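You operate a simulated robot arm through the tools that you are given. There is no shell and no other tool.

You run a simulated robot arm. Do the job below in one go: nothing can be reset, and whatever is moved stays where it is left.

Task
The oven has tripped: switch it off, turn it down to 40, reset it and switch it on again.
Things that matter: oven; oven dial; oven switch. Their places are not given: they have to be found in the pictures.

Only the result counts: the job must be done as asked and must still hold three seconds after the hand-in. Knocking over, shifting, dropping, spilling or breaking anything else fails it.

Robot
A 6-joint arm with a two-finger gripper, fixed in place. Base frame: the origin is at the foot of the arm, x ahead of it, y to its left, z up; the work surface is at about z = 800. Lengths are in mm, angles in rad, forces in N, time in s.
Its first joint turns from -2.897 to 2.897 rad. Payload 2.45 kg.
The tool frame sits at the grasp point between the pads (the TCP): z along the fingers, y along the line on which they close. The tips reach 20 mm beyond it. Largest opening 140 mm; the body of the gripper starts 168 mm behind the TCP.
Orientation is that of the tool frame in the base frame, as a unit quaternion [w, x, y, z]. With the fingers straight down and closing along the base's y, the tool's x points along the base's -x, its y along +y and its z along -z.

Tools
- The arm moves only by the tool send_rows. Its argument "commands" is a list of rows, each an object of numbers (a shift or turn left out is 0, a gripper value left out holds the last): "tx", "ty", "tz": the shift along the base's x, y, z in units of 30 mm (1.0 is 30 mm); "ax", "ay", "az": the turn, a rotation vector about the base's x, y, z in units of 8 degrees (1.0 is 8 degrees). In form: [{"tx": .., "ty": .., "tz": .., "ax": .., "ay": .., "az": ..}, ...]. A call has 1 to 20 rows; each row shifts and turns the commanded pose from where the row before left it. "fingers" is the gripper command, from -1 (shut) to 1 (fully open), values between in proportion, set as the call begins (left out, the last holds). A call with a number of a shift or a turn outside -1 to 1 is refused whole. A row lasts 0.2 s, in which the tool goes at most 50 mm and 0.15 rad; a call with a longer step from one row to the next is refused whole, and so is a gripper value outside its range. Where a pose cannot be reached the arm comes as near as it can. A force on the tool above 80 N (or 10 N above the force at the start of the call, whichever is more), or a blocked arm, ends the call early, and 0.2 s more pass. Each finger travels about 45 mm/s and halts on what it meets, pressing with about 42 N; the grip force reading is that of the motor and also rises with nothing between the fingers. The clock runs only during rows and for 0.2 s after the last one: add rows that do not move to give the fingers time. The reply holds the time, the measured pose of the TCP, the force on the tool along the base axes, the opening and the grip force, in the units named above and with some noise, with the torque about the TCP (base axes, N m) and any sound that the robot's microphone picked up.
- Cameras (640 x 400 px; columns grow to the right, rows downward): "scene" is fixed at [48, 500, 1688.6]; the picture's right is [0.07, -1.00, 0.00], its down [-0.54, -0.04, -0.84] and it looks along [0.84, 0.06, -0.54] (base axes); focal length 357 px, centre (320, 200). "wrist" rides on the gripper at [78, 11, -209] in the tool frame; the picture's right is [-0.14, 0.99, 0.00], its down [-0.92, -0.13, -0.37] and it looks along [-0.36, -0.05, 0.93] (tool axes); focal length 280 px, centre (320, 200).
- camera(camera): a new picture of that camera. The clock stands still meanwhile.
- probe_pixels(camera, pixels): for up to 12 pixels [column, row] of the newest picture of that camera ("zoom" is the newest enlarged one), the place [x, y, z] in the base frame of the surface seen there, good to about 2 mm. The clock stands still meanwhile.
- close_up(camera, box): a new picture of the part [left, top, right, bottom] of that camera's present view, enlarged. The clock stands still meanwhile.
- job_done(): hands the job in; it is judged then, once.

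Leave the gripper open and the arm clear of the work at the hand-in unless told otherwise.

The tools are called after "Request:" as name(argument=value, ...) on one line, values as JSON. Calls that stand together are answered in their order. send_rows: Moves the arm, as the interface text tells. Its arguments: {"type":"object","properties":{"commands":{"type":"array"},"fingers":{"type":"number"}},"required":["commands"]} The other tools are called the same way: camera (camera) takes a picture; probe_pixels (camera, pixels) gives the place of the surface under pixels of a picture; close_up (camera, box) takes an enlarged picture of a part of a camera's view; job_done () hands the job in.

At the start:

```text
time: 0.0
tool_pos: [630.2, 285.3, 1372.5]
ee_rot: [0.002, 0.0, 1.0, 0.0]
ft_force: [0.3, 0.1, -0.2]
torque: [-0.02, -0.01, 0.02]
grip_width: 140.0
grasp_force: 0.2
```

scene: 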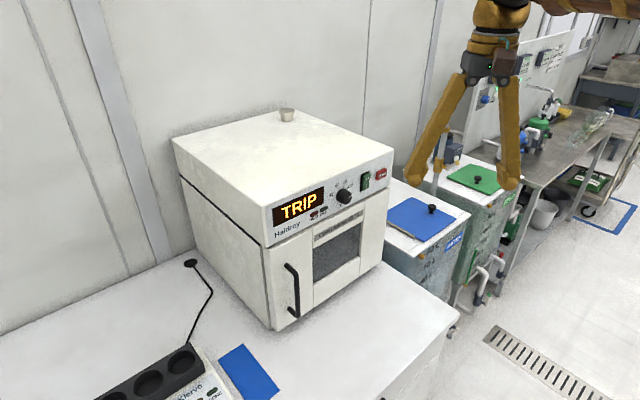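
wrist: 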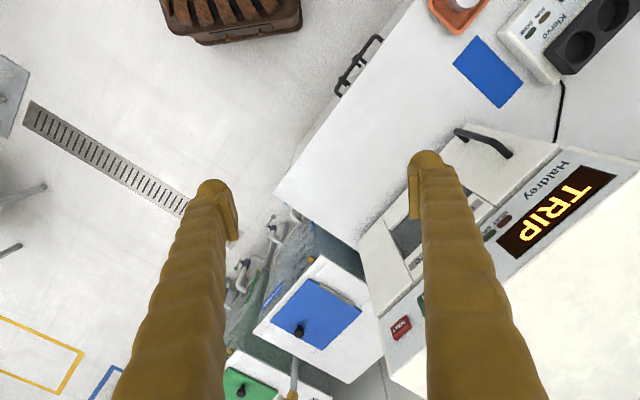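

I see the oven with a TRIP display, a dial near (345,196), a green switch near (366,180) and a red button near (381,173). I will enlarge the panel to read it.

Request:
close_up(camera="scene", box=[260, 150, 400, 238])

Request:
close_up(camera="wrist", box=[360, 120, 640, 360])

```text
4.55 times, centred on (330, 194) of scene
```

zoom: 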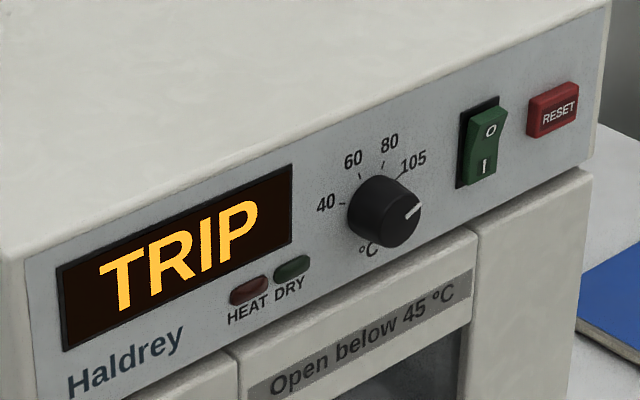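

```text
1.67 times, centred on (500, 240) of wrist
```

zoom: 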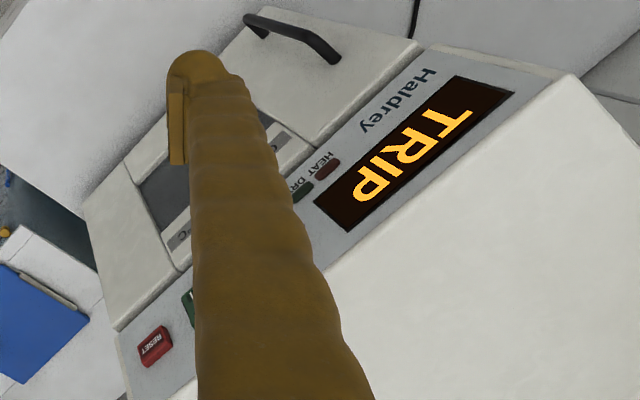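

The panel has the dial (pointer now at about 105), a rocker with O at the top and I at the bottom, and a RESET button. I will zoom in again and probe points on them.

Request:
close_up(camera="scene", box=[325, 160, 395, 210])

```text
8.00 times, centred on (360, 185) of scene
```

zoom: 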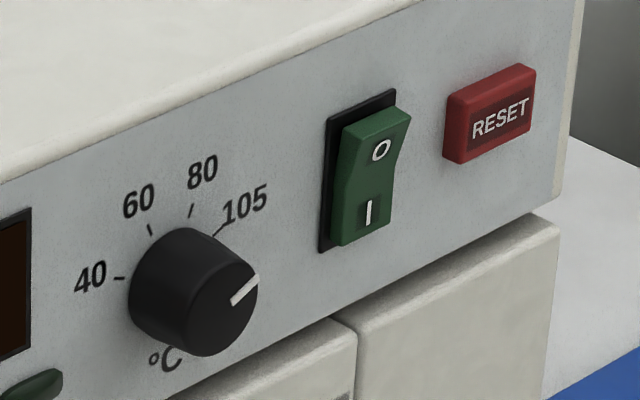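

The O end of the rocker sticks out, so it is at I (on). I will probe the panel plane, the dial, the rocker and the button.

Request:
probe_pixels(camera="zoom", pixels=[[280, 150], [60, 230], [420, 210], [300, 270], [235, 300], [245, 285], [205, 310], [120, 278], [217, 230], [190, 212], [151, 230], [215, 350]])

Request:
probe_pixels(camera="zoom", pixels=[[380, 150], [400, 118], [352, 130], [385, 180], [368, 212], [345, 238], [385, 228], [460, 155], [500, 120], [530, 75], [525, 125], [460, 105]])

Request:
probe_pixels(camera="zoom", pixels=[[190, 300], [250, 265], [190, 345], [257, 300], [182, 325], [165, 270], [130, 290], [190, 240], [230, 250], [560, 170], [330, 300], [400, 5]])

```text
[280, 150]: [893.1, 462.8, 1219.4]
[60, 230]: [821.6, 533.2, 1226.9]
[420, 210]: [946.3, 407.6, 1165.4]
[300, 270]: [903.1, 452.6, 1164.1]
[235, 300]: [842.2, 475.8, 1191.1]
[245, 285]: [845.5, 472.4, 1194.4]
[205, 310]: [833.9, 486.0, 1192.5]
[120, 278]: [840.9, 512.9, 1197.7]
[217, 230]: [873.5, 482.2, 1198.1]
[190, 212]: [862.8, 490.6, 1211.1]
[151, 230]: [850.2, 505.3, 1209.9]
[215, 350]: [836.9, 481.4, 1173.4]
```

```text
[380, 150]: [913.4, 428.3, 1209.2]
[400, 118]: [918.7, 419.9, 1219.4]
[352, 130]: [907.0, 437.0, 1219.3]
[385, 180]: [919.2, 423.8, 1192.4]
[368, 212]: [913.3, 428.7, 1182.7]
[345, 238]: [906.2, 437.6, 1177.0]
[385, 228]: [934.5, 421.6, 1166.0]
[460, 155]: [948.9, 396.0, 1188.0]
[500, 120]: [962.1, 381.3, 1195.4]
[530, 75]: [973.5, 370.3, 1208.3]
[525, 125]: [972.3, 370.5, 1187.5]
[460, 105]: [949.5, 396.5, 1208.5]
```

```text
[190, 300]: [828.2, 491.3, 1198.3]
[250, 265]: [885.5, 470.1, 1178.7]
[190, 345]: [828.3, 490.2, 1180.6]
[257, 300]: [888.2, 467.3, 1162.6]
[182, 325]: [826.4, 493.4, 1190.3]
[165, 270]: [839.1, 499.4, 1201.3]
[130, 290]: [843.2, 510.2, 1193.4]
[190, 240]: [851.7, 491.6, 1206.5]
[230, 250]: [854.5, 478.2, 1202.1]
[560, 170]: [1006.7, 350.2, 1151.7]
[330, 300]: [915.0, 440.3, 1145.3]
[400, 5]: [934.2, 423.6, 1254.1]
```

The panel is vertical, facing about (-0.71,-0.71,0), on the plane x+y≈1355.
- **Dial:** centre about (857,498,1189) on the panel, standing out about 25 mm. The ticks are 45° apart, so 105 to 40 is 135° counter-clockwise seen from the front.
- **Rocker:** about (920,435,1198).
- **RESET:** about (967,388,1197).

I will first swing the tool to horizontal, facing the panel, while closing the fingers.

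Request:
send_rows(commands=[{"ax": 0.7071, "ay": -0.7071}, {"ax": 0.7071, "ay": -0.7071}, {"ax": 0.7071, "ay": -0.7071}, {"ax": 0.7071, "ay": -0.7071}, {"ax": 0.7071, "ay": -0.7071}, {"ax": 0.7071, "ay": -0.7071}, {"ax": 0.7071, "ay": -0.7071}, {"ax": 0.7071, "ay": -0.7071}, {"ax": 0.7071, "ay": -0.7071}, {"ax": 0.7071, "ay": -0.7071}, {"ax": 0.7071, "ay": -0.7071}, {"ax": 0.1768, "ay": -0.1768}, {}, {}], fingers=-1)

```text
time: 3.0
tool_pos: [629.0, 284.2, 1370.8]
ee_rot: [0.501, 0.0, 0.706, 0.5]
ft_force: [-0.8, -0.1, -0.4]
torque: [0.0, -0.02, -0.02]
grip_width: 0.0
grasp_force: 29.8
```

The tool is horizontal now. Next I roll it 45° so the fingers close vertically and move it to about 100 mm in front of the rocker's top end.

Request:
send_rows(commands=[{"tx": 0.734, "ty": 0.267, "tz": -0.483, "ax": 0.3977, "ay": 0.3977}, {"tx": 0.734, "ty": 0.267, "tz": -0.483, "ax": 0.3977, "ay": 0.3977}, {"tx": 0.734, "ty": 0.267, "tz": -0.483, "ax": 0.3977, "ay": 0.3977}, {"tx": 0.734, "ty": 0.267, "tz": -0.483, "ax": 0.3977, "ay": 0.3977}, {"tx": 0.734, "ty": 0.267, "tz": -0.483, "ax": 0.3977, "ay": 0.3977}, {"tx": 0.734, "ty": 0.267, "tz": -0.483, "ax": 0.3977, "ay": 0.3977}, {"tx": 0.734, "ty": 0.267, "tz": -0.483, "ax": 0.3977, "ay": 0.3977}, {"tx": 0.734, "ty": 0.267, "tz": -0.483, "ax": 0.3977, "ay": 0.3977}, {"tx": 0.734, "ty": 0.267, "tz": -0.483, "ax": 0.3977, "ay": 0.3977}, {"tx": 0.734, "ty": 0.267, "tz": -0.483, "ax": 0.3977, "ay": 0.3977}, {}, {}])

```text
time: 5.6
tool_pos: [851.3, 365.7, 1227.8]
ee_rot: [0.271, 0.272, 0.652, 0.654]
ft_force: [0.1, 0.3, -1.0]
torque: [0.0, -0.03, -0.01]
grip_width: 0.0
grasp_force: 28.7
```

The pose is as wanted. I will look at both cameras before going in.

Request:
camera(camera="scene")

Request:
camera(camera="wrist")

```text
taken
```

scene: 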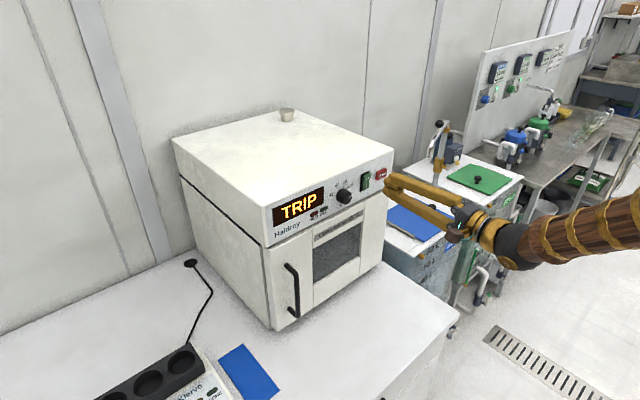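

```text
taken
```

wrist: 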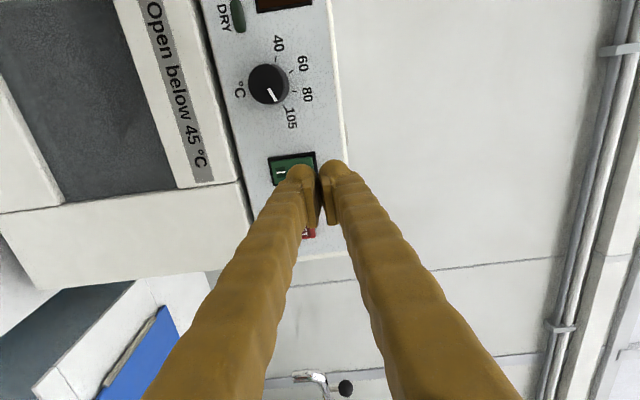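

The wrist view shows the dial at (268,84), the rocker at (293,165) and the fingers. I will enlarge it to refine the positions.

Request:
close_up(camera="wrist", box=[200, 20, 360, 250])

Request:
probe_pixels(camera="wrist", pixels=[[268, 84], [268, 68], [268, 101], [251, 84], [284, 84], [238, 14], [285, 172], [290, 163], [304, 165], [277, 175], [308, 165], [325, 120]])

```text
1.74 times, centred on (280, 135) of wrist
```

zoom: 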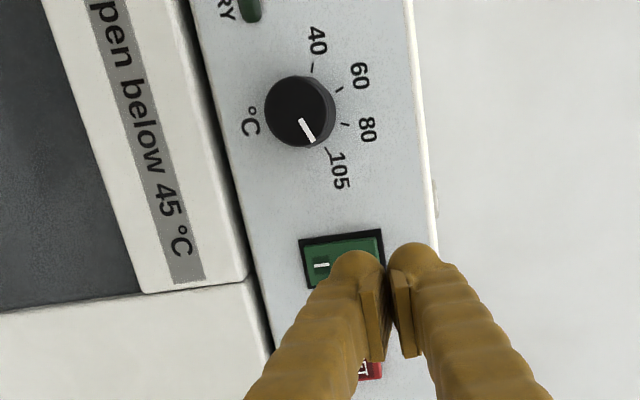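

```text
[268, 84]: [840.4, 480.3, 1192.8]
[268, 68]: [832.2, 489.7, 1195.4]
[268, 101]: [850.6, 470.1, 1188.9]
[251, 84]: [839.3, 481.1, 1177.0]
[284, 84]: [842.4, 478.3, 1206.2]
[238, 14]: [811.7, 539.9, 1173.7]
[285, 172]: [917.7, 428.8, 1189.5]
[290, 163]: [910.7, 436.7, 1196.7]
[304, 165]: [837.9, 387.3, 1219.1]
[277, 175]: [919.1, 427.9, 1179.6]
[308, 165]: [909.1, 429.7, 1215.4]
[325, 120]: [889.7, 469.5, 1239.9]
```

The rocker's top end protrudes to about 12 mm and its bottom to 6 mm, so it is on. I will approach the O end with the finger tips at z≈1222 and stop about 18 mm off the panel.

Request:
send_rows(commands=[{"tx": 0.35, "ty": 0.35, "tz": -0.19}, {"tx": 0.35, "ty": 0.35}, {"tx": 0.35, "ty": 0.35}, {"tx": 0.3, "ty": 0.3}, {}, {}])

Request:
close_up(camera="wrist", box=[200, 20, 360, 250])

```text
time: 7.0
tool_pos: [891.8, 404.8, 1221.8]
ee_rot: [0.272, 0.271, 0.653, 0.653]
ft_force: [0.1, 1.9, 0.1]
torque: [0.0, 0.04, 0.02]
grip_width: 0.1
grasp_force: 29.3
```

```text
1.74 times, centred on (280, 135) of wrist
```

zoom: 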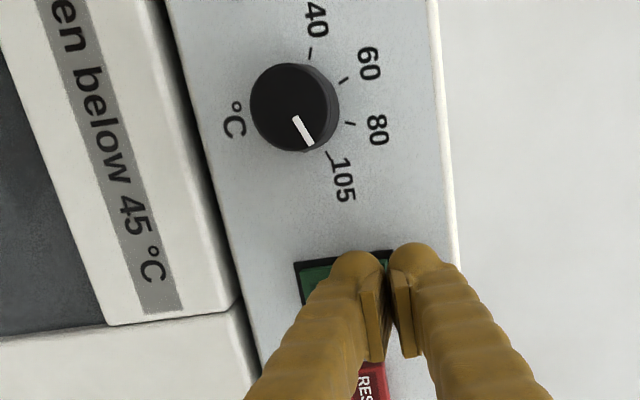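

The tips are about 21 mm from the panel and not touching. I now advance in 2 mm steps to press O.

Request:
send_rows(commands=[{"tx": 0.047, "ty": 0.047}, {"tx": 0.047, "ty": 0.047}, {"tx": 0.047, "ty": 0.047}, {"tx": 0.047, "ty": 0.047}, {"tx": 0.047, "ty": 0.047}, {"tx": 0.047, "ty": 0.047}, {"tx": 0.047, "ty": 0.047}])

Request:
close_up(camera="scene", box=[260, 150, 400, 238])

```text
time: 8.6
tool_pos: [901.8, 415.0, 1221.2]
ee_rot: [0.271, 0.271, 0.652, 0.654]
ft_force: [-0.2, -0.4, 0.2]
torque: [0.02, -0.01, -0.02]
grip_width: 0.1
grasp_force: 29.0
```

```text
4.55 times, centred on (330, 194) of scene
```

zoom: 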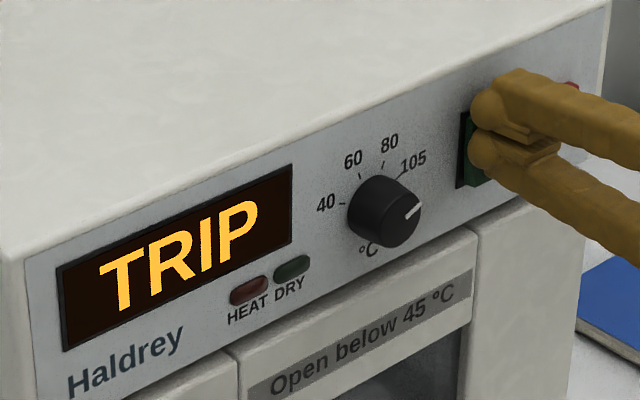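

No force yet. I will probe the finger tips in this picture to see where they are relative to the rocker.

Request:
probe_pixels(camera="zoom", pixels=[[478, 105], [490, 110], [500, 128], [478, 150], [490, 155], [510, 80], [470, 165], [480, 178], [465, 120], [472, 128], [530, 130], [520, 145]])

Request:
camera(camera="wrist")

```text
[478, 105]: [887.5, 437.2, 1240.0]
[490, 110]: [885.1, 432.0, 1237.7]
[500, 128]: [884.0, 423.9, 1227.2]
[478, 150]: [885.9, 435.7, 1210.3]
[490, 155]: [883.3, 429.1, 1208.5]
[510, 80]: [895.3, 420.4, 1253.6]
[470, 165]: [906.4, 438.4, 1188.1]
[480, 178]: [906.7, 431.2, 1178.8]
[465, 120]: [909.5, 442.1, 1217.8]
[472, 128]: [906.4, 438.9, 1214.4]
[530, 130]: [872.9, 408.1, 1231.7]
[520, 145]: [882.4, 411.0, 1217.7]
```

```text
taken
```

wrist: 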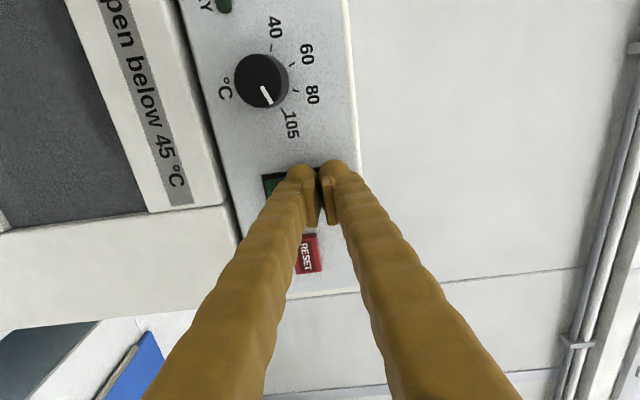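

Force is near zero with the tips about 7 mm from the panel, so the rocker may already have flipped. I will zoom in to check.

Request:
close_up(camera="scene", box=[350, 165, 390, 195])

Request:
close_up(camera="wrist", box=[240, 140, 360, 215])

```text
13.33 times, centred on (370, 180) of scene
```

zoom: 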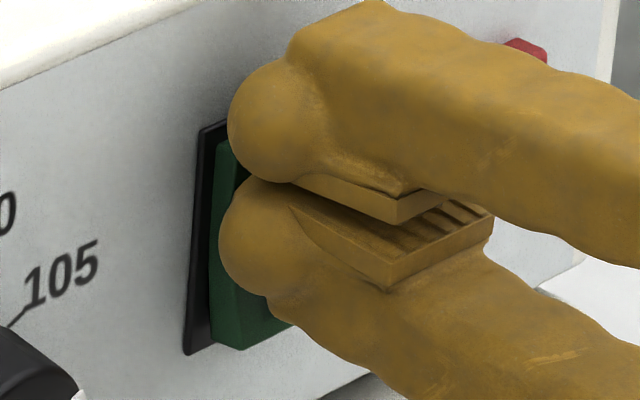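

```text
5.33 times, centred on (300, 178) of wrist
```

zoom: 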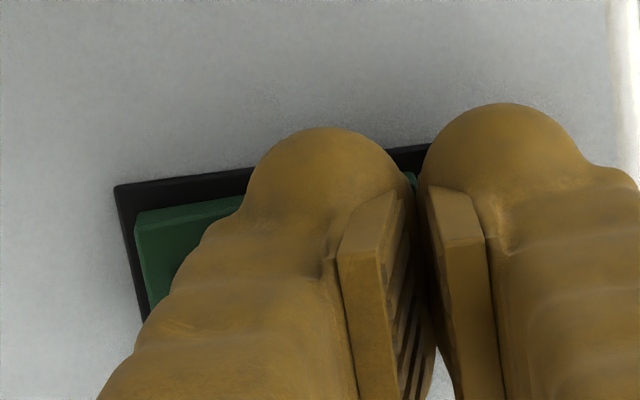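

The bottom of the rocker now seems to stand out. I will back off 70 mm and look.

Request:
send_rows(commands=[{"tx": -0.4, "ty": -0.4}, {"tx": -0.4, "ty": -0.4}, {"tx": -0.4, "ty": -0.4}, {"tx": -0.4, "ty": -0.4}, {}])

Request:
close_up(camera="scene", box=[325, 160, 395, 210])

```text
time: 9.8
tool_pos: [853.1, 367.1, 1221.6]
ee_rot: [0.271, 0.271, 0.652, 0.654]
ft_force: [-0.7, 0.0, -0.4]
torque: [0.02, -0.01, 0.01]
grip_width: 0.1
grasp_force: 29.5
```

```text
8.00 times, centred on (360, 185) of scene
```

zoom: 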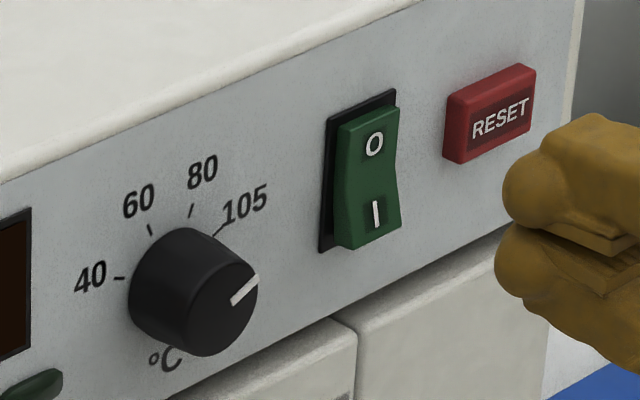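

The rocker now shows O pressed in and I standing out, so the oven is off. Next I move in front of the dial, open the fingers to about 70 mm and roll another 22.5° clockwise, to leave room for the 135° counter-clockwise turn.

Request:
send_rows(commands=[{"tx": -0.369, "ty": 0.332, "tz": -0.176, "ax": 0.3315, "ay": 0.3315}, {"tx": -0.369, "ty": 0.332, "tz": -0.176, "ax": 0.3315, "ay": 0.3315}, {"tx": -0.369, "ty": 0.332, "tz": -0.176, "ax": 0.3315, "ay": 0.3315}, {"tx": -0.369, "ty": 0.332, "tz": -0.176, "ax": 0.3315, "ay": 0.3315}, {"tx": -0.369, "ty": 0.332, "tz": -0.176, "ax": 0.3315, "ay": 0.3315}, {"tx": -0.369, "ty": 0.332, "tz": -0.176, "ax": 0.3315, "ay": 0.3315}, {}, {}], fingers=0)

Request:
camera(camera="wrist")

Request:
close_up(camera="scene", box=[260, 130, 430, 240])

```text
time: 11.6
tool_pos: [788.2, 428.2, 1188.1]
ee_rot: [0.139, 0.393, 0.587, 0.694]
ft_force: [0.4, 0.1, -0.9]
torque: [0.02, 0.01, -0.03]
grip_width: 69.9
grasp_force: 0.1
```

```text
taken
```

wrist: 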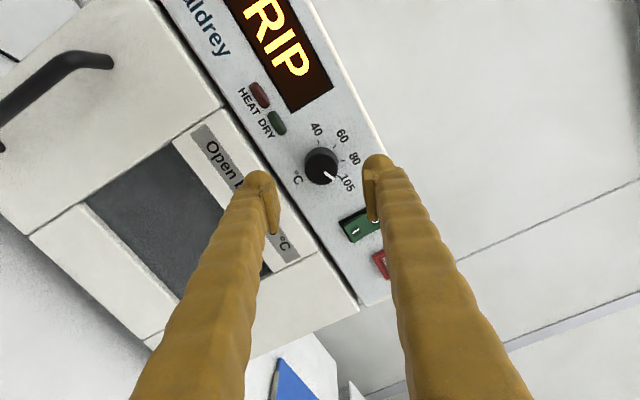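

```text
3.64 times, centred on (345, 185) of scene
```

zoom: 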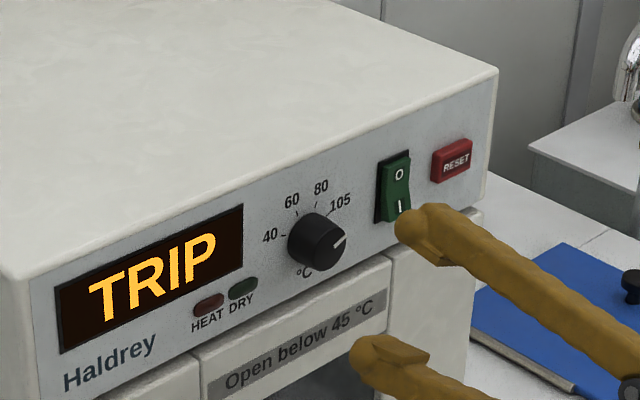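

The tool is centred on the dial (s≈254.6, z≈1188). Before going in, I check how far the door below the panel stands out, because the lower finger comes close to it.

Request:
probe_pixels(camera="zoom", pixels=[[320, 300], [340, 285], [300, 305], [300, 325], [270, 340], [355, 270], [370, 275], [270, 310], [250, 325], [380, 260]])

```text
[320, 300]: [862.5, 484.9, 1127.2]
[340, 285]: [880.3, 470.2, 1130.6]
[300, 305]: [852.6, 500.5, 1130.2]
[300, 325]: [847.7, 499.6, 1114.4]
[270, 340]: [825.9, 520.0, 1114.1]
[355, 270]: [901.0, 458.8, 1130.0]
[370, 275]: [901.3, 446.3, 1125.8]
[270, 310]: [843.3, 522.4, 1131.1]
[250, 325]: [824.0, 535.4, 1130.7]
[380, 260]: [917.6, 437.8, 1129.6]
```

The door's top edge is at z≈1130, so the fingers clear it. I narrow the opening to about 60 mm and slide over the knob until the tips are about 7 mm off the panel.

Request:
send_rows(commands=[{"tz": 0.05}, {"tx": 0.28, "ty": 0.28}, {"tx": 0.28, "ty": 0.28}, {"tx": 0.28, "ty": 0.28}, {"tx": 0.28, "ty": 0.28}, {"tx": 0.28, "ty": 0.28}, {"tx": 0.15, "ty": 0.15}, {"tx": 0.12, "ty": 0.12}, {}], fingers=-0.143)

Request:
camera(camera="wrist")

Request:
close_up(camera="scene", box=[290, 160, 400, 230])

```text
time: 13.6
tool_pos: [836.4, 477.8, 1190.7]
ee_rot: [0.138, 0.393, 0.588, 0.693]
ft_force: [-0.2, -0.5, 0.5]
torque: [-0.01, 0.0, 0.03]
grip_width: 60.0
grasp_force: 0.0
```

```text
taken
```

wrist: 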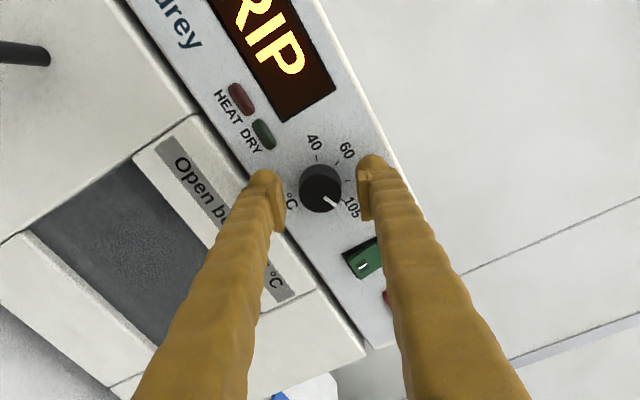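

```text
5.71 times, centred on (345, 195) of scene
```

zoom: 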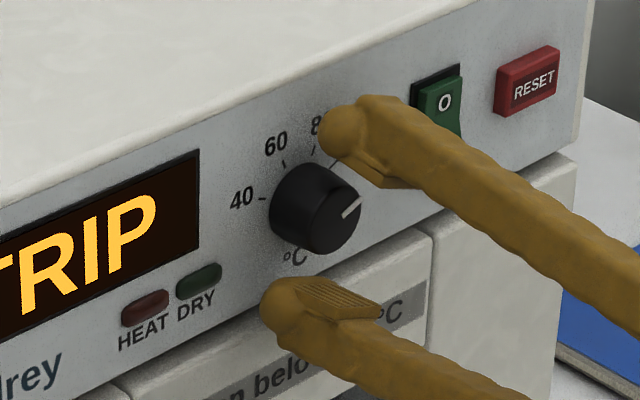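

The fingers straddle the knob with about 16 mm of overlap. I close them on it.

Request:
send_rows(commands=[{}, {}, {}, {}], fingers=-1)

Request:
close_up(camera="wrist", box=[220, 110, 420, 235])

```text
time: 14.6
tool_pos: [836.1, 476.2, 1190.1]
ee_rot: [0.139, 0.393, 0.588, 0.693]
ft_force: [2.1, 2.2, -2.0]
torque: [0.01, 0.01, 0.02]
grip_width: 34.3
grasp_force: 44.8
```

```text
3.20 times, centred on (320, 172) of wrist
```

zoom: 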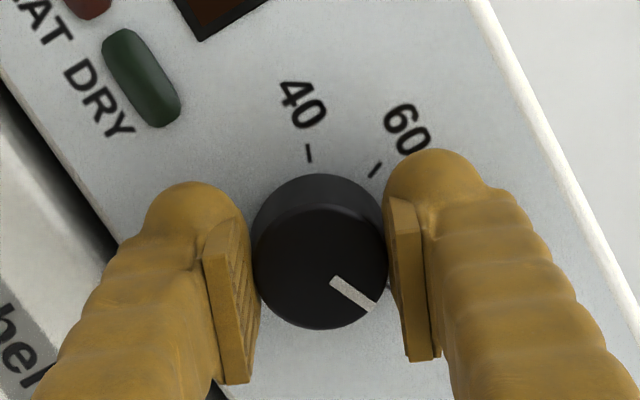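

The knob is gripped (34.3 mm). I turn it 40° counter-clockwise as a first part and check.

Request:
send_rows(commands=[{"ax": -0.3536, "ay": -0.3536}, {"ax": -0.3536, "ay": -0.3536}, {"ax": -0.3536, "ay": -0.3536}, {"ax": -0.3536, "ay": -0.3536}, {"ax": -0.3536, "ay": -0.3536}, {"ax": -0.3536, "ay": -0.3536}, {"ax": -0.3536, "ay": -0.3536}, {"ax": -0.3536, "ay": -0.3536}, {"ax": -0.3536, "ay": -0.3536}, {"ax": -0.3536, "ay": -0.3536}])

Request:
close_up(camera="wrist", box=[220, 110, 420, 235])

Request:
close_up(camera="scene", box=[290, 160, 400, 230])

```text
time: 16.8
tool_pos: [835.8, 477.2, 1190.2]
ee_rot: [0.368, 0.169, 0.687, 0.604]
ft_force: [-29.6, -23.8, -17.9]
torque: [-0.16, 0.21, -0.03]
grip_width: 34.1
grasp_force: 45.1
```

```text
3.20 times, centred on (320, 172) of wrist
```

zoom: 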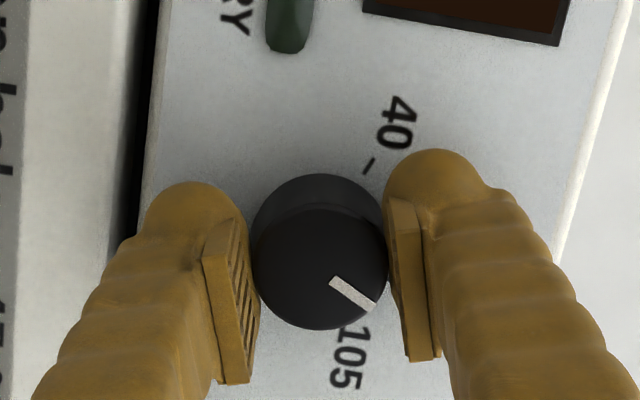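

```text
5.71 times, centred on (345, 195) of scene
```

zoom: 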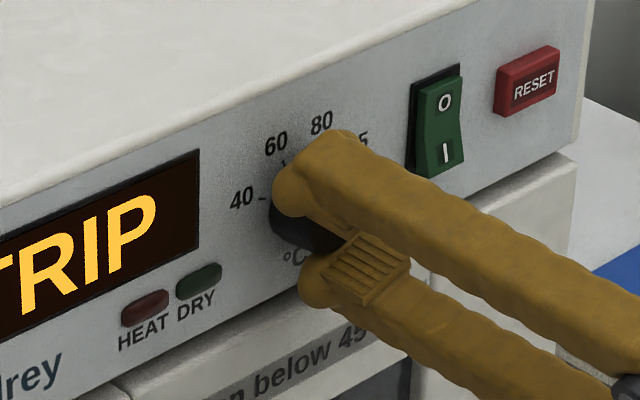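

The knob turns with the gripper. The force reads about 38 N along the tool axis, so I hold still for a moment to see whether it settles.

Request:
send_rows(commands=[{}, {}])

```text
time: 17.4
tool_pos: [836.8, 477.6, 1189.5]
ee_rot: [0.367, 0.168, 0.687, 0.605]
ft_force: [-26.3, -24.2, -24.1]
torque: [-0.25, 0.27, -0.06]
grip_width: 34.0
grasp_force: 45.1
```

The force is steady, a small misalignment between the commanded pose and the knob. I ease the command back by about 1 mm on each axis to see if it drops.

Request:
send_rows(commands=[{"tx": -0.03, "ty": -0.03, "tz": -0.03}, {}])

```text
time: 18.0
tool_pos: [836.4, 476.9, 1190.0]
ee_rot: [0.369, 0.168, 0.686, 0.604]
ft_force: [18.4, 10.2, -23.1]
torque: [-0.13, 0.15, -0.02]
grip_width: 34.5
grasp_force: 45.1
```

It is stiff, about 40 N per mm. I fine-tune by fractions of a millimetre and continue turning another 24°.

Request:
send_rows(commands=[{"tx": 0.01, "ty": 0.007, "tz": -0.015}, {"ax": -0.3536, "ay": -0.3536}, {"ax": -0.3536, "ay": -0.3536}, {"ax": -0.3536, "ay": -0.3536}, {"ax": -0.3536, "ay": -0.3536}, {"ax": -0.3536, "ay": -0.3536}, {"ax": -0.3536, "ay": -0.3536}])

Request:
close_up(camera="wrist", box=[220, 110, 420, 235])

```text
time: 19.6
tool_pos: [836.6, 476.5, 1189.4]
ee_rot: [0.485, 0.021, 0.706, 0.516]
ft_force: [23.2, 10.9, -8.9]
torque: [0.04, 0.01, -0.13]
grip_width: 34.4
grasp_force: 45.4
```

```text
3.20 times, centred on (320, 172) of wrist
```

zoom: 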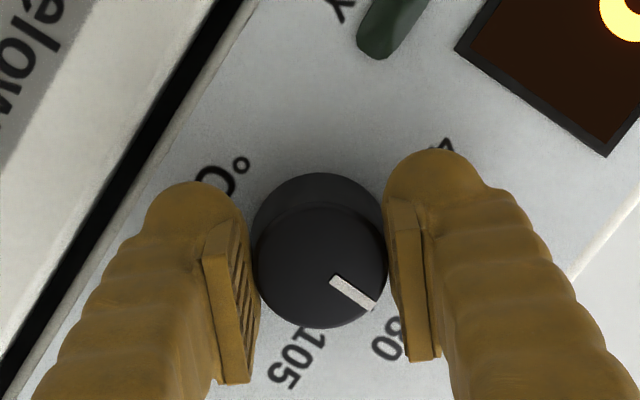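

Turned 64° with the pointer now past 80, and the forces are fine. I continue another 36°.

Request:
send_rows(commands=[{"ax": -0.3536, "ay": -0.3536}, {"ax": -0.3536, "ay": -0.3536}, {"ax": -0.3536, "ay": -0.3536}, {"ax": -0.3536, "ay": -0.3536}, {"ax": -0.3536, "ay": -0.3536}, {"ax": -0.3536, "ay": -0.3536}, {"ax": -0.3536, "ay": -0.3536}, {"ax": -0.3536, "ay": -0.3536}, {"ax": -0.3536, "ay": -0.3536}])

Request:
close_up(camera="wrist", box=[220, 110, 420, 235])

```text
time: 21.6
tool_pos: [836.4, 477.1, 1188.2]
ee_rot: [0.621, -0.198, 0.678, 0.34]
ft_force: [8.4, -15.6, -10.2]
torque: [-0.07, 0.17, -0.22]
grip_width: 34.0
grasp_force: 45.1
```

```text
3.20 times, centred on (320, 172) of wrist
```

zoom: 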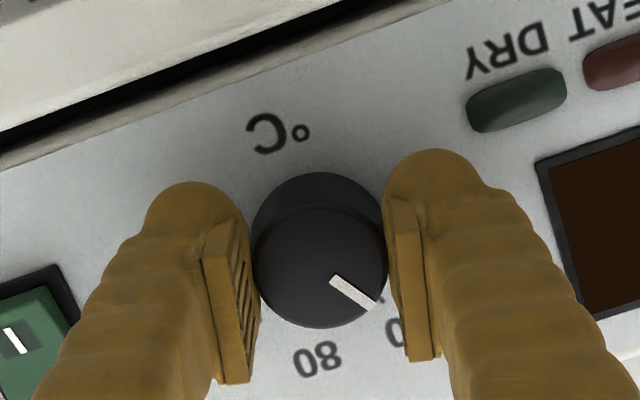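

100° is done and the pointer is near 60. I turn 34° more, watching the force.

Request:
send_rows(commands=[{"ax": -0.3536, "ay": -0.3536, "tz": 0.01}, {"ax": -0.3536, "ay": -0.3536}, {"ax": -0.3536, "ay": -0.3536}, {"ax": -0.3536, "ay": -0.3536}, {"ax": -0.3536, "ay": -0.3536}, {"ax": -0.3536, "ay": -0.3536}, {"ax": -0.3536, "ay": -0.3536}, {"ax": -0.3536, "ay": -0.3536}, {"ax": -0.1768, "ay": -0.1768}, {}])

Request:
close_up(camera="wrist", box=[220, 110, 420, 235])

Request:
close_up(camera="scene", box=[260, 150, 400, 238])

```text
time: 23.1
tool_pos: [835.6, 478.1, 1197.4]
ee_rot: [0.671, -0.351, 0.619, 0.209]
ft_force: [-8.6, 11.5, 2.3]
torque: [0.07, 0.09, 0.05]
grip_width: 34.1
grasp_force: 44.7
out of reach, approached as far as the arm can: row 6, 7
stopped in row 7: the force on the tool passed its limit at 99 N (the readings are from after the stop); the commanded pose is now the measured one
```

```text
3.20 times, centred on (320, 172) of wrist
```

zoom: 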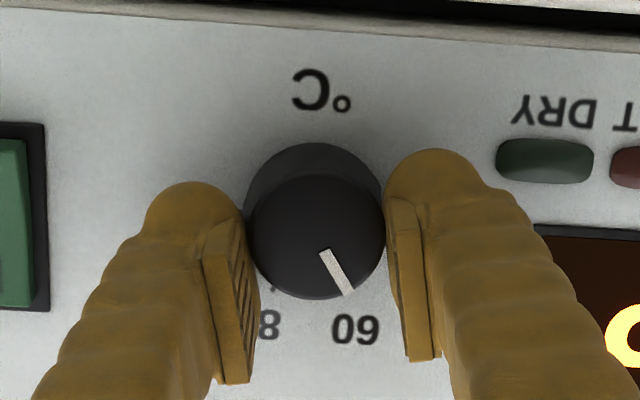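

```text
4.55 times, centred on (330, 194) of scene
```

zoom: 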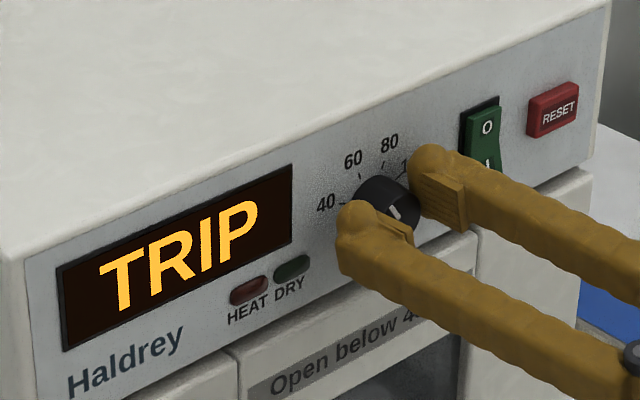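

The arm reached its roll limit and the call ended early. It lifted about 8 mm along the knob, and the pointer is now near 60. I open the fingers to let go, roll back a little and retreat.

Request:
send_rows(commands=[{}, {}, {}, {"ax": 0.3536, "ay": 0.3536}, {"ax": 0.3536, "ay": 0.3536}, {"ax": 0.3536, "ay": 0.3536}, {"ax": 0.3536, "ay": 0.3536}, {}], fingers=-0.1)

Request:
close_up(camera="scene", box=[260, 150, 400, 238])

```text
time: 24.9
tool_pos: [836.6, 475.3, 1196.6]
ee_rot: [0.637, -0.259, 0.659, 0.303]
ft_force: [-0.8, 0.0, -0.6]
torque: [-0.01, 0.03, 0.01]
grip_width: 63.0
grasp_force: 0.0
```

```text
4.55 times, centred on (330, 194) of scene
```

zoom: 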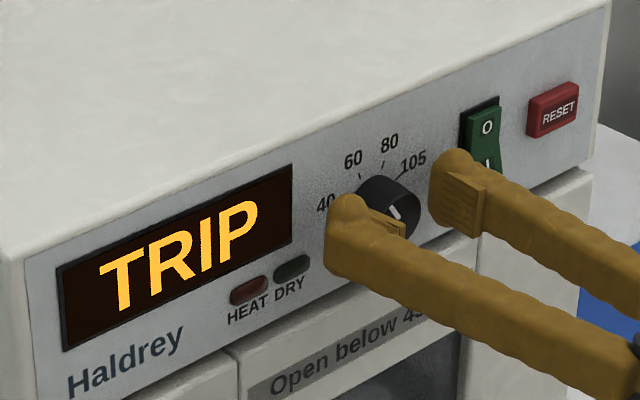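

Released, with zero force. I retreat 60 mm, roll clockwise about 76° for the second grip and restore the height to about 1190.

Request:
send_rows(commands=[{"tx": -0.35, "ty": -0.35}, {"tx": -0.35, "ty": -0.35}, {"tx": -0.35, "ty": -0.35}, {"tx": -0.35, "ty": -0.35}, {"ax": 0.672, "ay": 0.672}, {"ax": 0.672, "ay": 0.672}, {"ax": 0.672, "ay": 0.672}, {"ax": 0.672, "ay": 0.672}, {"ax": 0.672, "ay": 0.672}, {"ax": 0.672, "ay": 0.672}, {"ax": 0.672, "ay": 0.672}, {"ax": 0.672, "ay": 0.672, "tz": -0.1}, {"ax": 0.672, "ay": 0.672, "tz": -0.1}, {"ax": 0.672, "ay": 0.672}, {}])

Request:
camera(camera="wrist")

Request:
close_up(camera="scene", box=[290, 160, 400, 230])

```text
time: 28.1
tool_pos: [794.7, 434.3, 1190.4]
ee_rot: [0.328, 0.206, 0.664, 0.639]
ft_force: [-0.4, 0.7, -0.4]
torque: [0.0, 0.0, -0.01]
grip_width: 63.1
grasp_force: 0.0
```

```text
taken
```

wrist: 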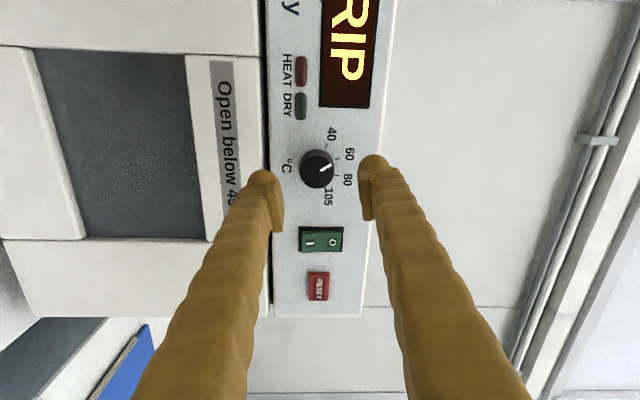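

```text
5.71 times, centred on (345, 195) of scene
```

zoom: 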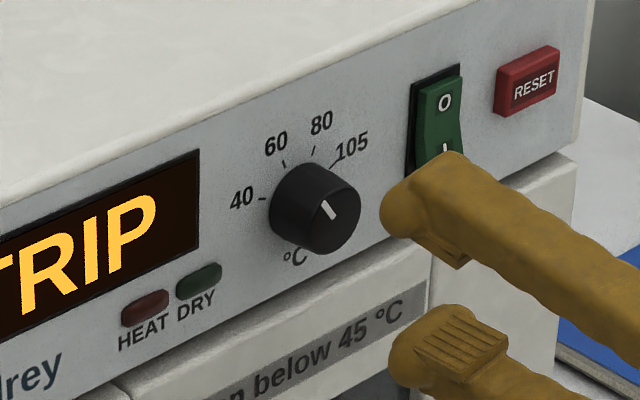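

The oven has not moved, and the pointer is near 60. I probe both ends of the pointer and the ticks to measure the remaining angle.

Request:
close_up(camera="wrist", box=[275, 120, 375, 210])

Request:
close_up(camera="scene", box=[325, 170, 365, 210])

```text
4.44 times, centred on (325, 165) of wrist
```

zoom: 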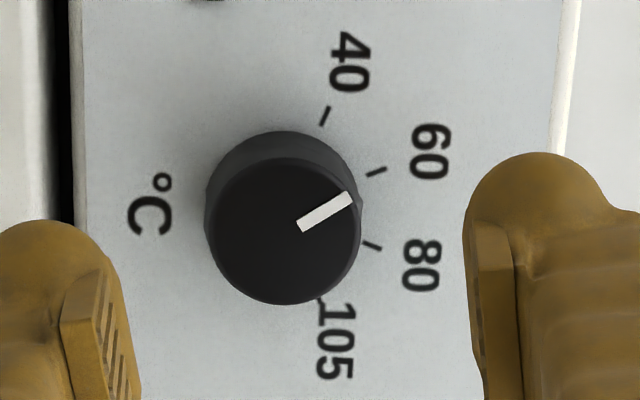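

```text
10.00 times, centred on (345, 190) of scene
```

zoom: 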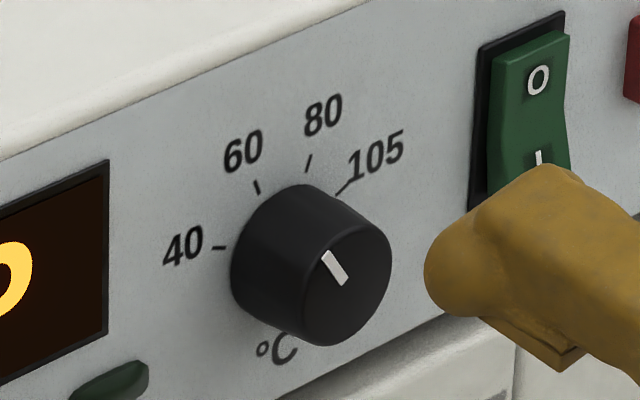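

Request:
probe_pixels(camera="zoom", pixels=[[326, 254], [342, 280], [334, 267], [225, 248], [213, 247], [255, 183], [259, 193], [310, 157], [306, 170], [348, 184], [338, 194]])

Request:
probe_pixels(camera="wrist", pixels=[[321.0, 170.0], [331.0, 165.2], [326.0, 167.5], [326.0, 147.0]])

```text
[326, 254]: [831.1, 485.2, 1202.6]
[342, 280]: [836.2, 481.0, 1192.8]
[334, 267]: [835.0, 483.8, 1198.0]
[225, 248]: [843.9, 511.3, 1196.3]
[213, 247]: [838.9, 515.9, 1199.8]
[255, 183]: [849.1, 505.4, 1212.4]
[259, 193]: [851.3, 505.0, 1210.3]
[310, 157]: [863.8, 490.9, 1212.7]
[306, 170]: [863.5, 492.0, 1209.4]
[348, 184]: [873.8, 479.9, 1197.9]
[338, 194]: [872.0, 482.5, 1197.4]
```

```text
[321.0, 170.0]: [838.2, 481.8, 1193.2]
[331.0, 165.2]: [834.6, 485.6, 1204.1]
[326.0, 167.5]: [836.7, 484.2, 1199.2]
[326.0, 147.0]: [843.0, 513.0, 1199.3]
```

The pointer is at about 121° and the 40 tick at about 157.5°, so roughly 36° remain. I move in again over the knob.

Request:
send_rows(commands=[{"tx": 0.28, "ty": 0.28, "tz": -0.02}, {"tx": 0.28, "ty": 0.28}, {"tx": 0.28, "ty": 0.28}, {"tx": 0.28, "ty": 0.28}, {"tx": 0.15, "ty": 0.15}, {"tx": 0.12, "ty": 0.12}, {}])

Request:
camera(camera="wrist")

```text
time: 29.7
tool_pos: [836.8, 476.4, 1189.7]
ee_rot: [0.329, 0.204, 0.665, 0.639]
ft_force: [-0.4, 0.4, -0.5]
torque: [0.01, 0.0, 0.01]
grip_width: 63.3
grasp_force: 0.0
```

```text
taken
```

wrist: 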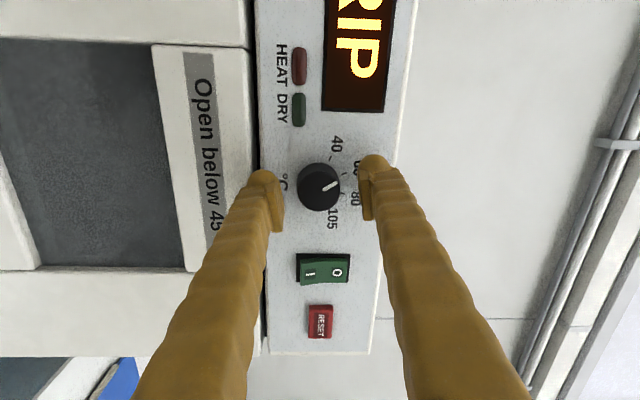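

The fingers straddle the knob again. I close, then turn 34° counter-clockwise.

Request:
send_rows(commands=[{}, {}, {}, {"ax": -0.3536, "ay": -0.3536}, {"ax": -0.3536, "ay": -0.3536}, {"ax": -0.3536, "ay": -0.3536}, {"ax": -0.3536, "ay": -0.3536}, {"ax": -0.3536, "ay": -0.3536}, {"ax": -0.3536, "ay": -0.3536}, {"ax": -0.3536, "ay": -0.3536}, {"ax": -0.3536, "ay": -0.3536}, {"ax": -0.1768, "ay": -0.1768}, {}], fingers=-1)

Request:
close_up(camera="wrist", box=[220, 110, 420, 235])

```text
time: 32.5
tool_pos: [837.9, 475.8, 1189.8]
ee_rot: [0.493, -0.005, 0.7, 0.517]
ft_force: [5.2, 4.5, -15.4]
torque: [-0.07, 0.19, -0.07]
grip_width: 34.2
grasp_force: 44.5
```

```text
3.20 times, centred on (320, 172) of wrist
```

zoom: 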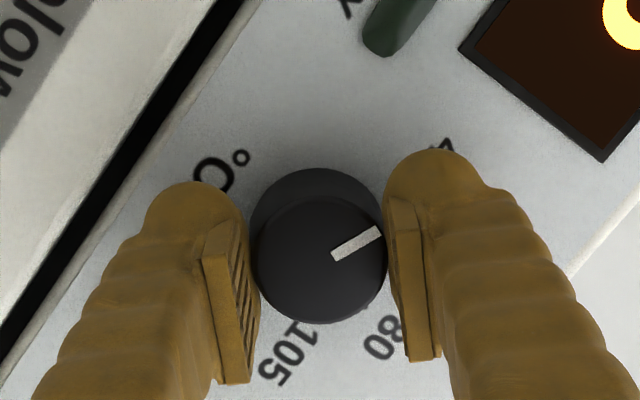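

The pointer now points between the pads toward 40. I release and back off to check it.

Request:
send_rows(commands=[{}, {}, {}, {"tx": -0.35, "ty": -0.35}, {"tx": -0.35, "ty": -0.35}, {"tx": -0.35, "ty": -0.35}, {"tx": -0.35, "ty": -0.35}, {}], fingers=-0.1)

Request:
close_up(camera="wrist", box=[275, 120, 375, 210])

Request:
close_up(camera="scene", box=[325, 170, 365, 210])

```text
time: 34.3
tool_pos: [793.3, 432.7, 1190.7]
ee_rot: [0.494, -0.005, 0.699, 0.517]
ft_force: [-0.2, 0.5, -1.1]
torque: [0.02, 0.0, -0.01]
grip_width: 62.9
grasp_force: 0.0
```

```text
4.44 times, centred on (325, 165) of wrist
```

zoom: 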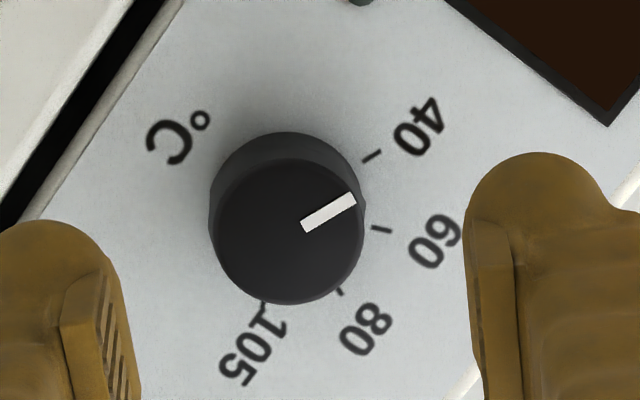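

```text
10.00 times, centred on (345, 190) of scene
```

zoom: 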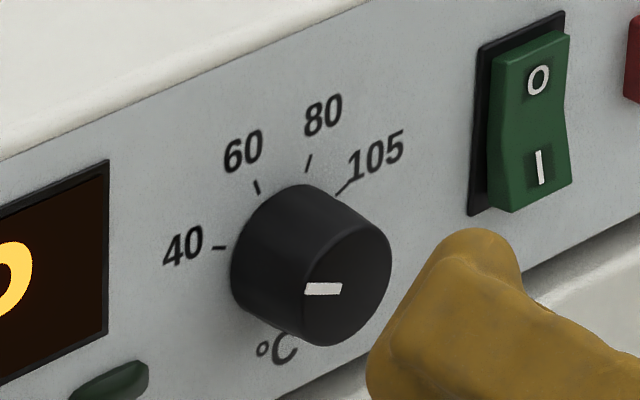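

In both views the pointer is parallel to the 40 tick. I probe it to confirm.

Request:
probe_pixels(camera="zoom", pixels=[[308, 288], [338, 290], [323, 289], [340, 290]])

Request:
probe_pixels(camera="wrist", pixels=[[321.4, 171.0], [332.2, 165.0], [327.0, 168.0]])

```text
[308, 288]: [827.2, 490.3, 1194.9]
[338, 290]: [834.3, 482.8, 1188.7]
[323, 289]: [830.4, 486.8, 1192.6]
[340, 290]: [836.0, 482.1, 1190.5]
```

```text
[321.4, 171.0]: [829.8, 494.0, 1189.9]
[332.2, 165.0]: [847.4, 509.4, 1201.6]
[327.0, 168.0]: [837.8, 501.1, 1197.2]
```

The reading is consistent with 157°. I take a tighter view to compare the pointer and tick more precisely.

Request:
close_up(camera="wrist", box=[296, 140, 346, 190])

Request:
camera(camera="wrist")

Request:
probe_pixels(camera="wrist", pixels=[[321.4, 171.0], [332.2, 165.0], [327.0, 168.0], [335, 156], [338.5, 154]])

```text
8.00 times, centred on (321, 165) of wrist
```

zoom: 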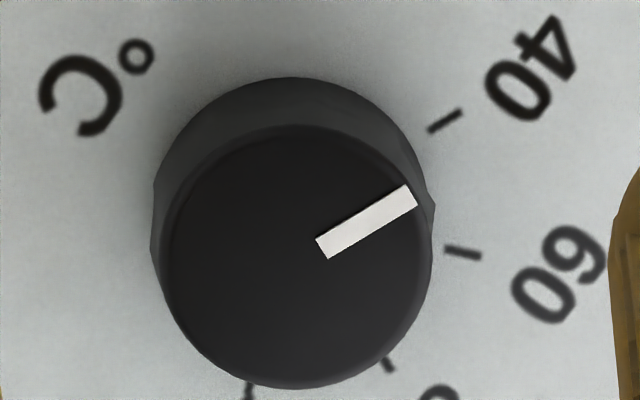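

```text
taken
```

wrist: 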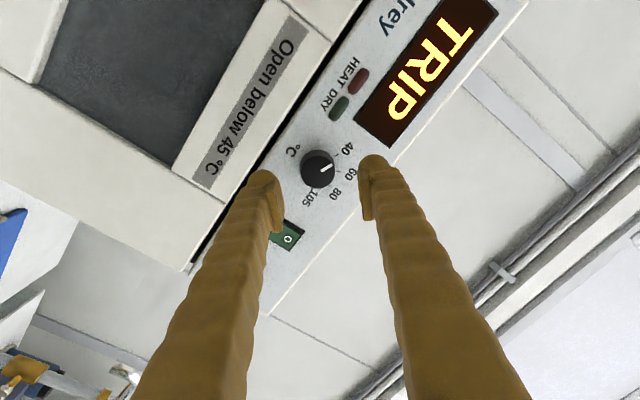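

```text
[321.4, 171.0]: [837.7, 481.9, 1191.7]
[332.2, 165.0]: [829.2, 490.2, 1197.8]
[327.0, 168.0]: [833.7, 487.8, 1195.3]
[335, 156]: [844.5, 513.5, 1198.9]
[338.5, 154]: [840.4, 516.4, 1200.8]
```

The pointer (31°) matches the 40 tick (31°), so the dial is at 40. Next is RESET at (967,388,1197): I close the fingers, roll back so they close vertically, and move in front of it.

Request:
send_rows(commands=[{"tx": 0.487, "ty": -0.42, "tz": 0.03, "ax": 0.486, "ay": 0.486}, {"tx": 0.487, "ty": -0.42, "tz": 0.03, "ax": 0.486, "ay": 0.486}, {"tx": 0.487, "ty": -0.42, "tz": 0.03, "ax": 0.486, "ay": 0.486}, {"tx": 0.487, "ty": -0.42, "tz": 0.03, "ax": 0.486, "ay": 0.486}, {"tx": 0.487, "ty": -0.42, "tz": 0.03, "ax": 0.486, "ay": 0.486}, {"tx": 0.487, "ty": -0.42, "tz": 0.03, "ax": 0.486, "ay": 0.486}, {"tx": 0.487, "ty": -0.42, "tz": 0.03, "ax": 0.486, "ay": 0.486}, {"tx": 0.487, "ty": -0.42, "tz": 0.03, "ax": 0.486, "ay": 0.486}, {}, {}], fingers=-1)

Request:
camera(camera="wrist")

Request:
close_up(camera="scene", box=[325, 150, 425, 212])

```text
time: 36.5
tool_pos: [909.8, 331.9, 1198.3]
ee_rot: [0.274, 0.264, 0.643, 0.665]
ft_force: [-0.3, 0.3, -0.3]
torque: [0.0, -0.03, -0.02]
grip_width: 0.2
grasp_force: 29.5
```

```text
taken
```

wrist: 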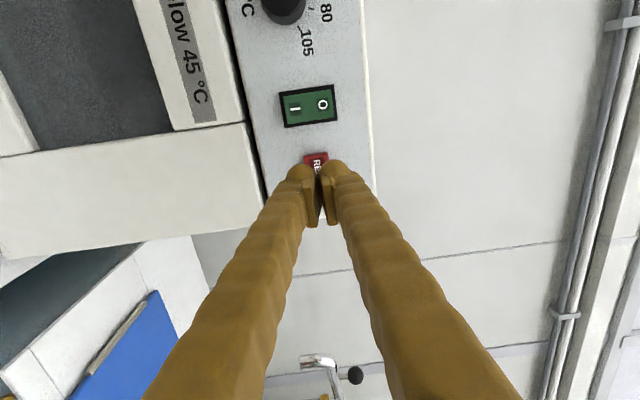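

```text
6.40 times, centred on (375, 181) of scene
```

zoom: 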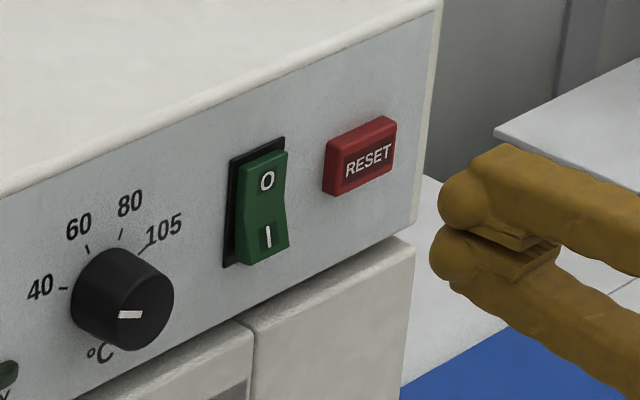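

The fingers are lined up with RESET, with the tips about 60 mm from the panel. I approach to about 14 mm.

Request:
send_rows(commands=[{"tx": 0.3, "ty": 0.3}, {"tx": 0.3, "ty": 0.3}, {"tx": 0.3, "ty": 0.3}, {"tx": 0.18, "ty": 0.18}, {}])

Request:
close_up(camera="scene", box=[350, 155, 410, 195])

```text
time: 37.7
tool_pos: [943.3, 365.9, 1196.7]
ee_rot: [0.274, 0.263, 0.643, 0.665]
ft_force: [0.4, -0.4, 0.4]
torque: [0.03, 0.03, -0.02]
grip_width: 0.1
grasp_force: 29.1
```

```text
10.00 times, centred on (380, 175) of scene
```

zoom: 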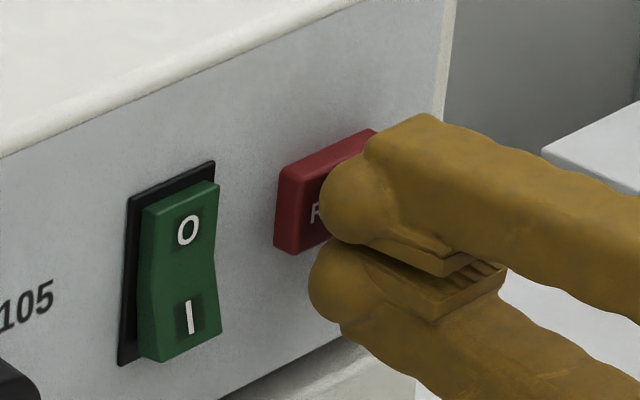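

The tips are about 12 mm from the panel, just off the button. I press in 1.4 mm steps.

Request:
send_rows(commands=[{"tx": 0.033, "ty": 0.033}, {"tx": 0.033, "ty": 0.033}, {"tx": 0.033, "ty": 0.033}, {"tx": 0.033, "ty": 0.033}])

Request:
close_up(camera="scene", box=[260, 150, 400, 238])

```text
time: 38.7
tool_pos: [948.2, 369.0, 1196.9]
ee_rot: [0.275, 0.264, 0.643, 0.665]
ft_force: [-0.3, -0.6, -0.3]
torque: [-0.01, -0.02, 0.01]
grip_width: 0.0
grasp_force: 29.0
```

```text
4.55 times, centred on (330, 194) of scene
```

zoom: 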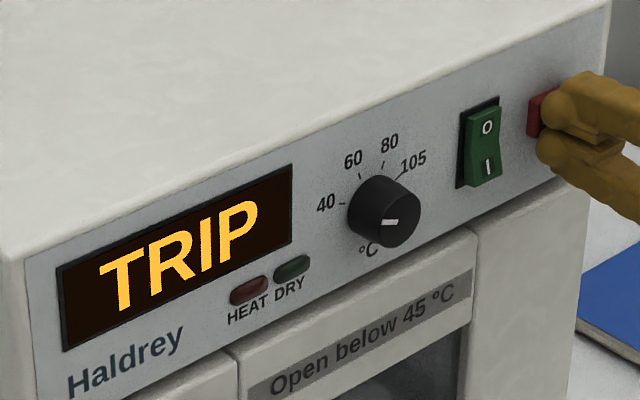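

No contact yet and still TRIP. I continue pressing in small steps.

Request:
send_rows(commands=[{"tx": 0.033, "ty": 0.033}, {"tx": 0.033, "ty": 0.033}, {"tx": 0.033, "ty": 0.033}])

Request:
close_up(camera="scene", box=[260, 150, 400, 238])

```text
time: 39.5
tool_pos: [950.6, 371.8, 1197.0]
ee_rot: [0.274, 0.262, 0.643, 0.665]
ft_force: [-2.8, -2.3, -0.5]
torque: [-0.01, 0.04, 0.04]
grip_width: 0.0
grasp_force: 28.9
heard: click
```

```text
4.55 times, centred on (330, 194) of scene
```

zoom: 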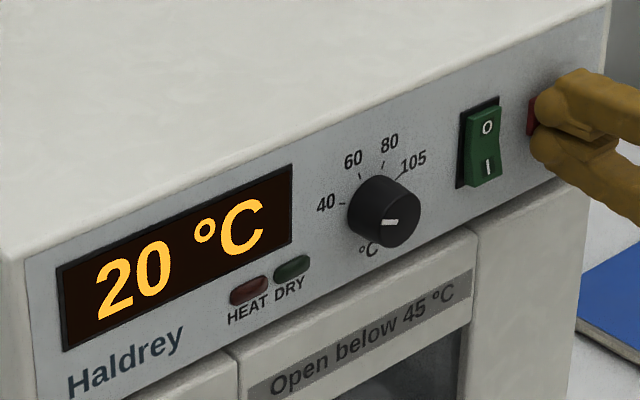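

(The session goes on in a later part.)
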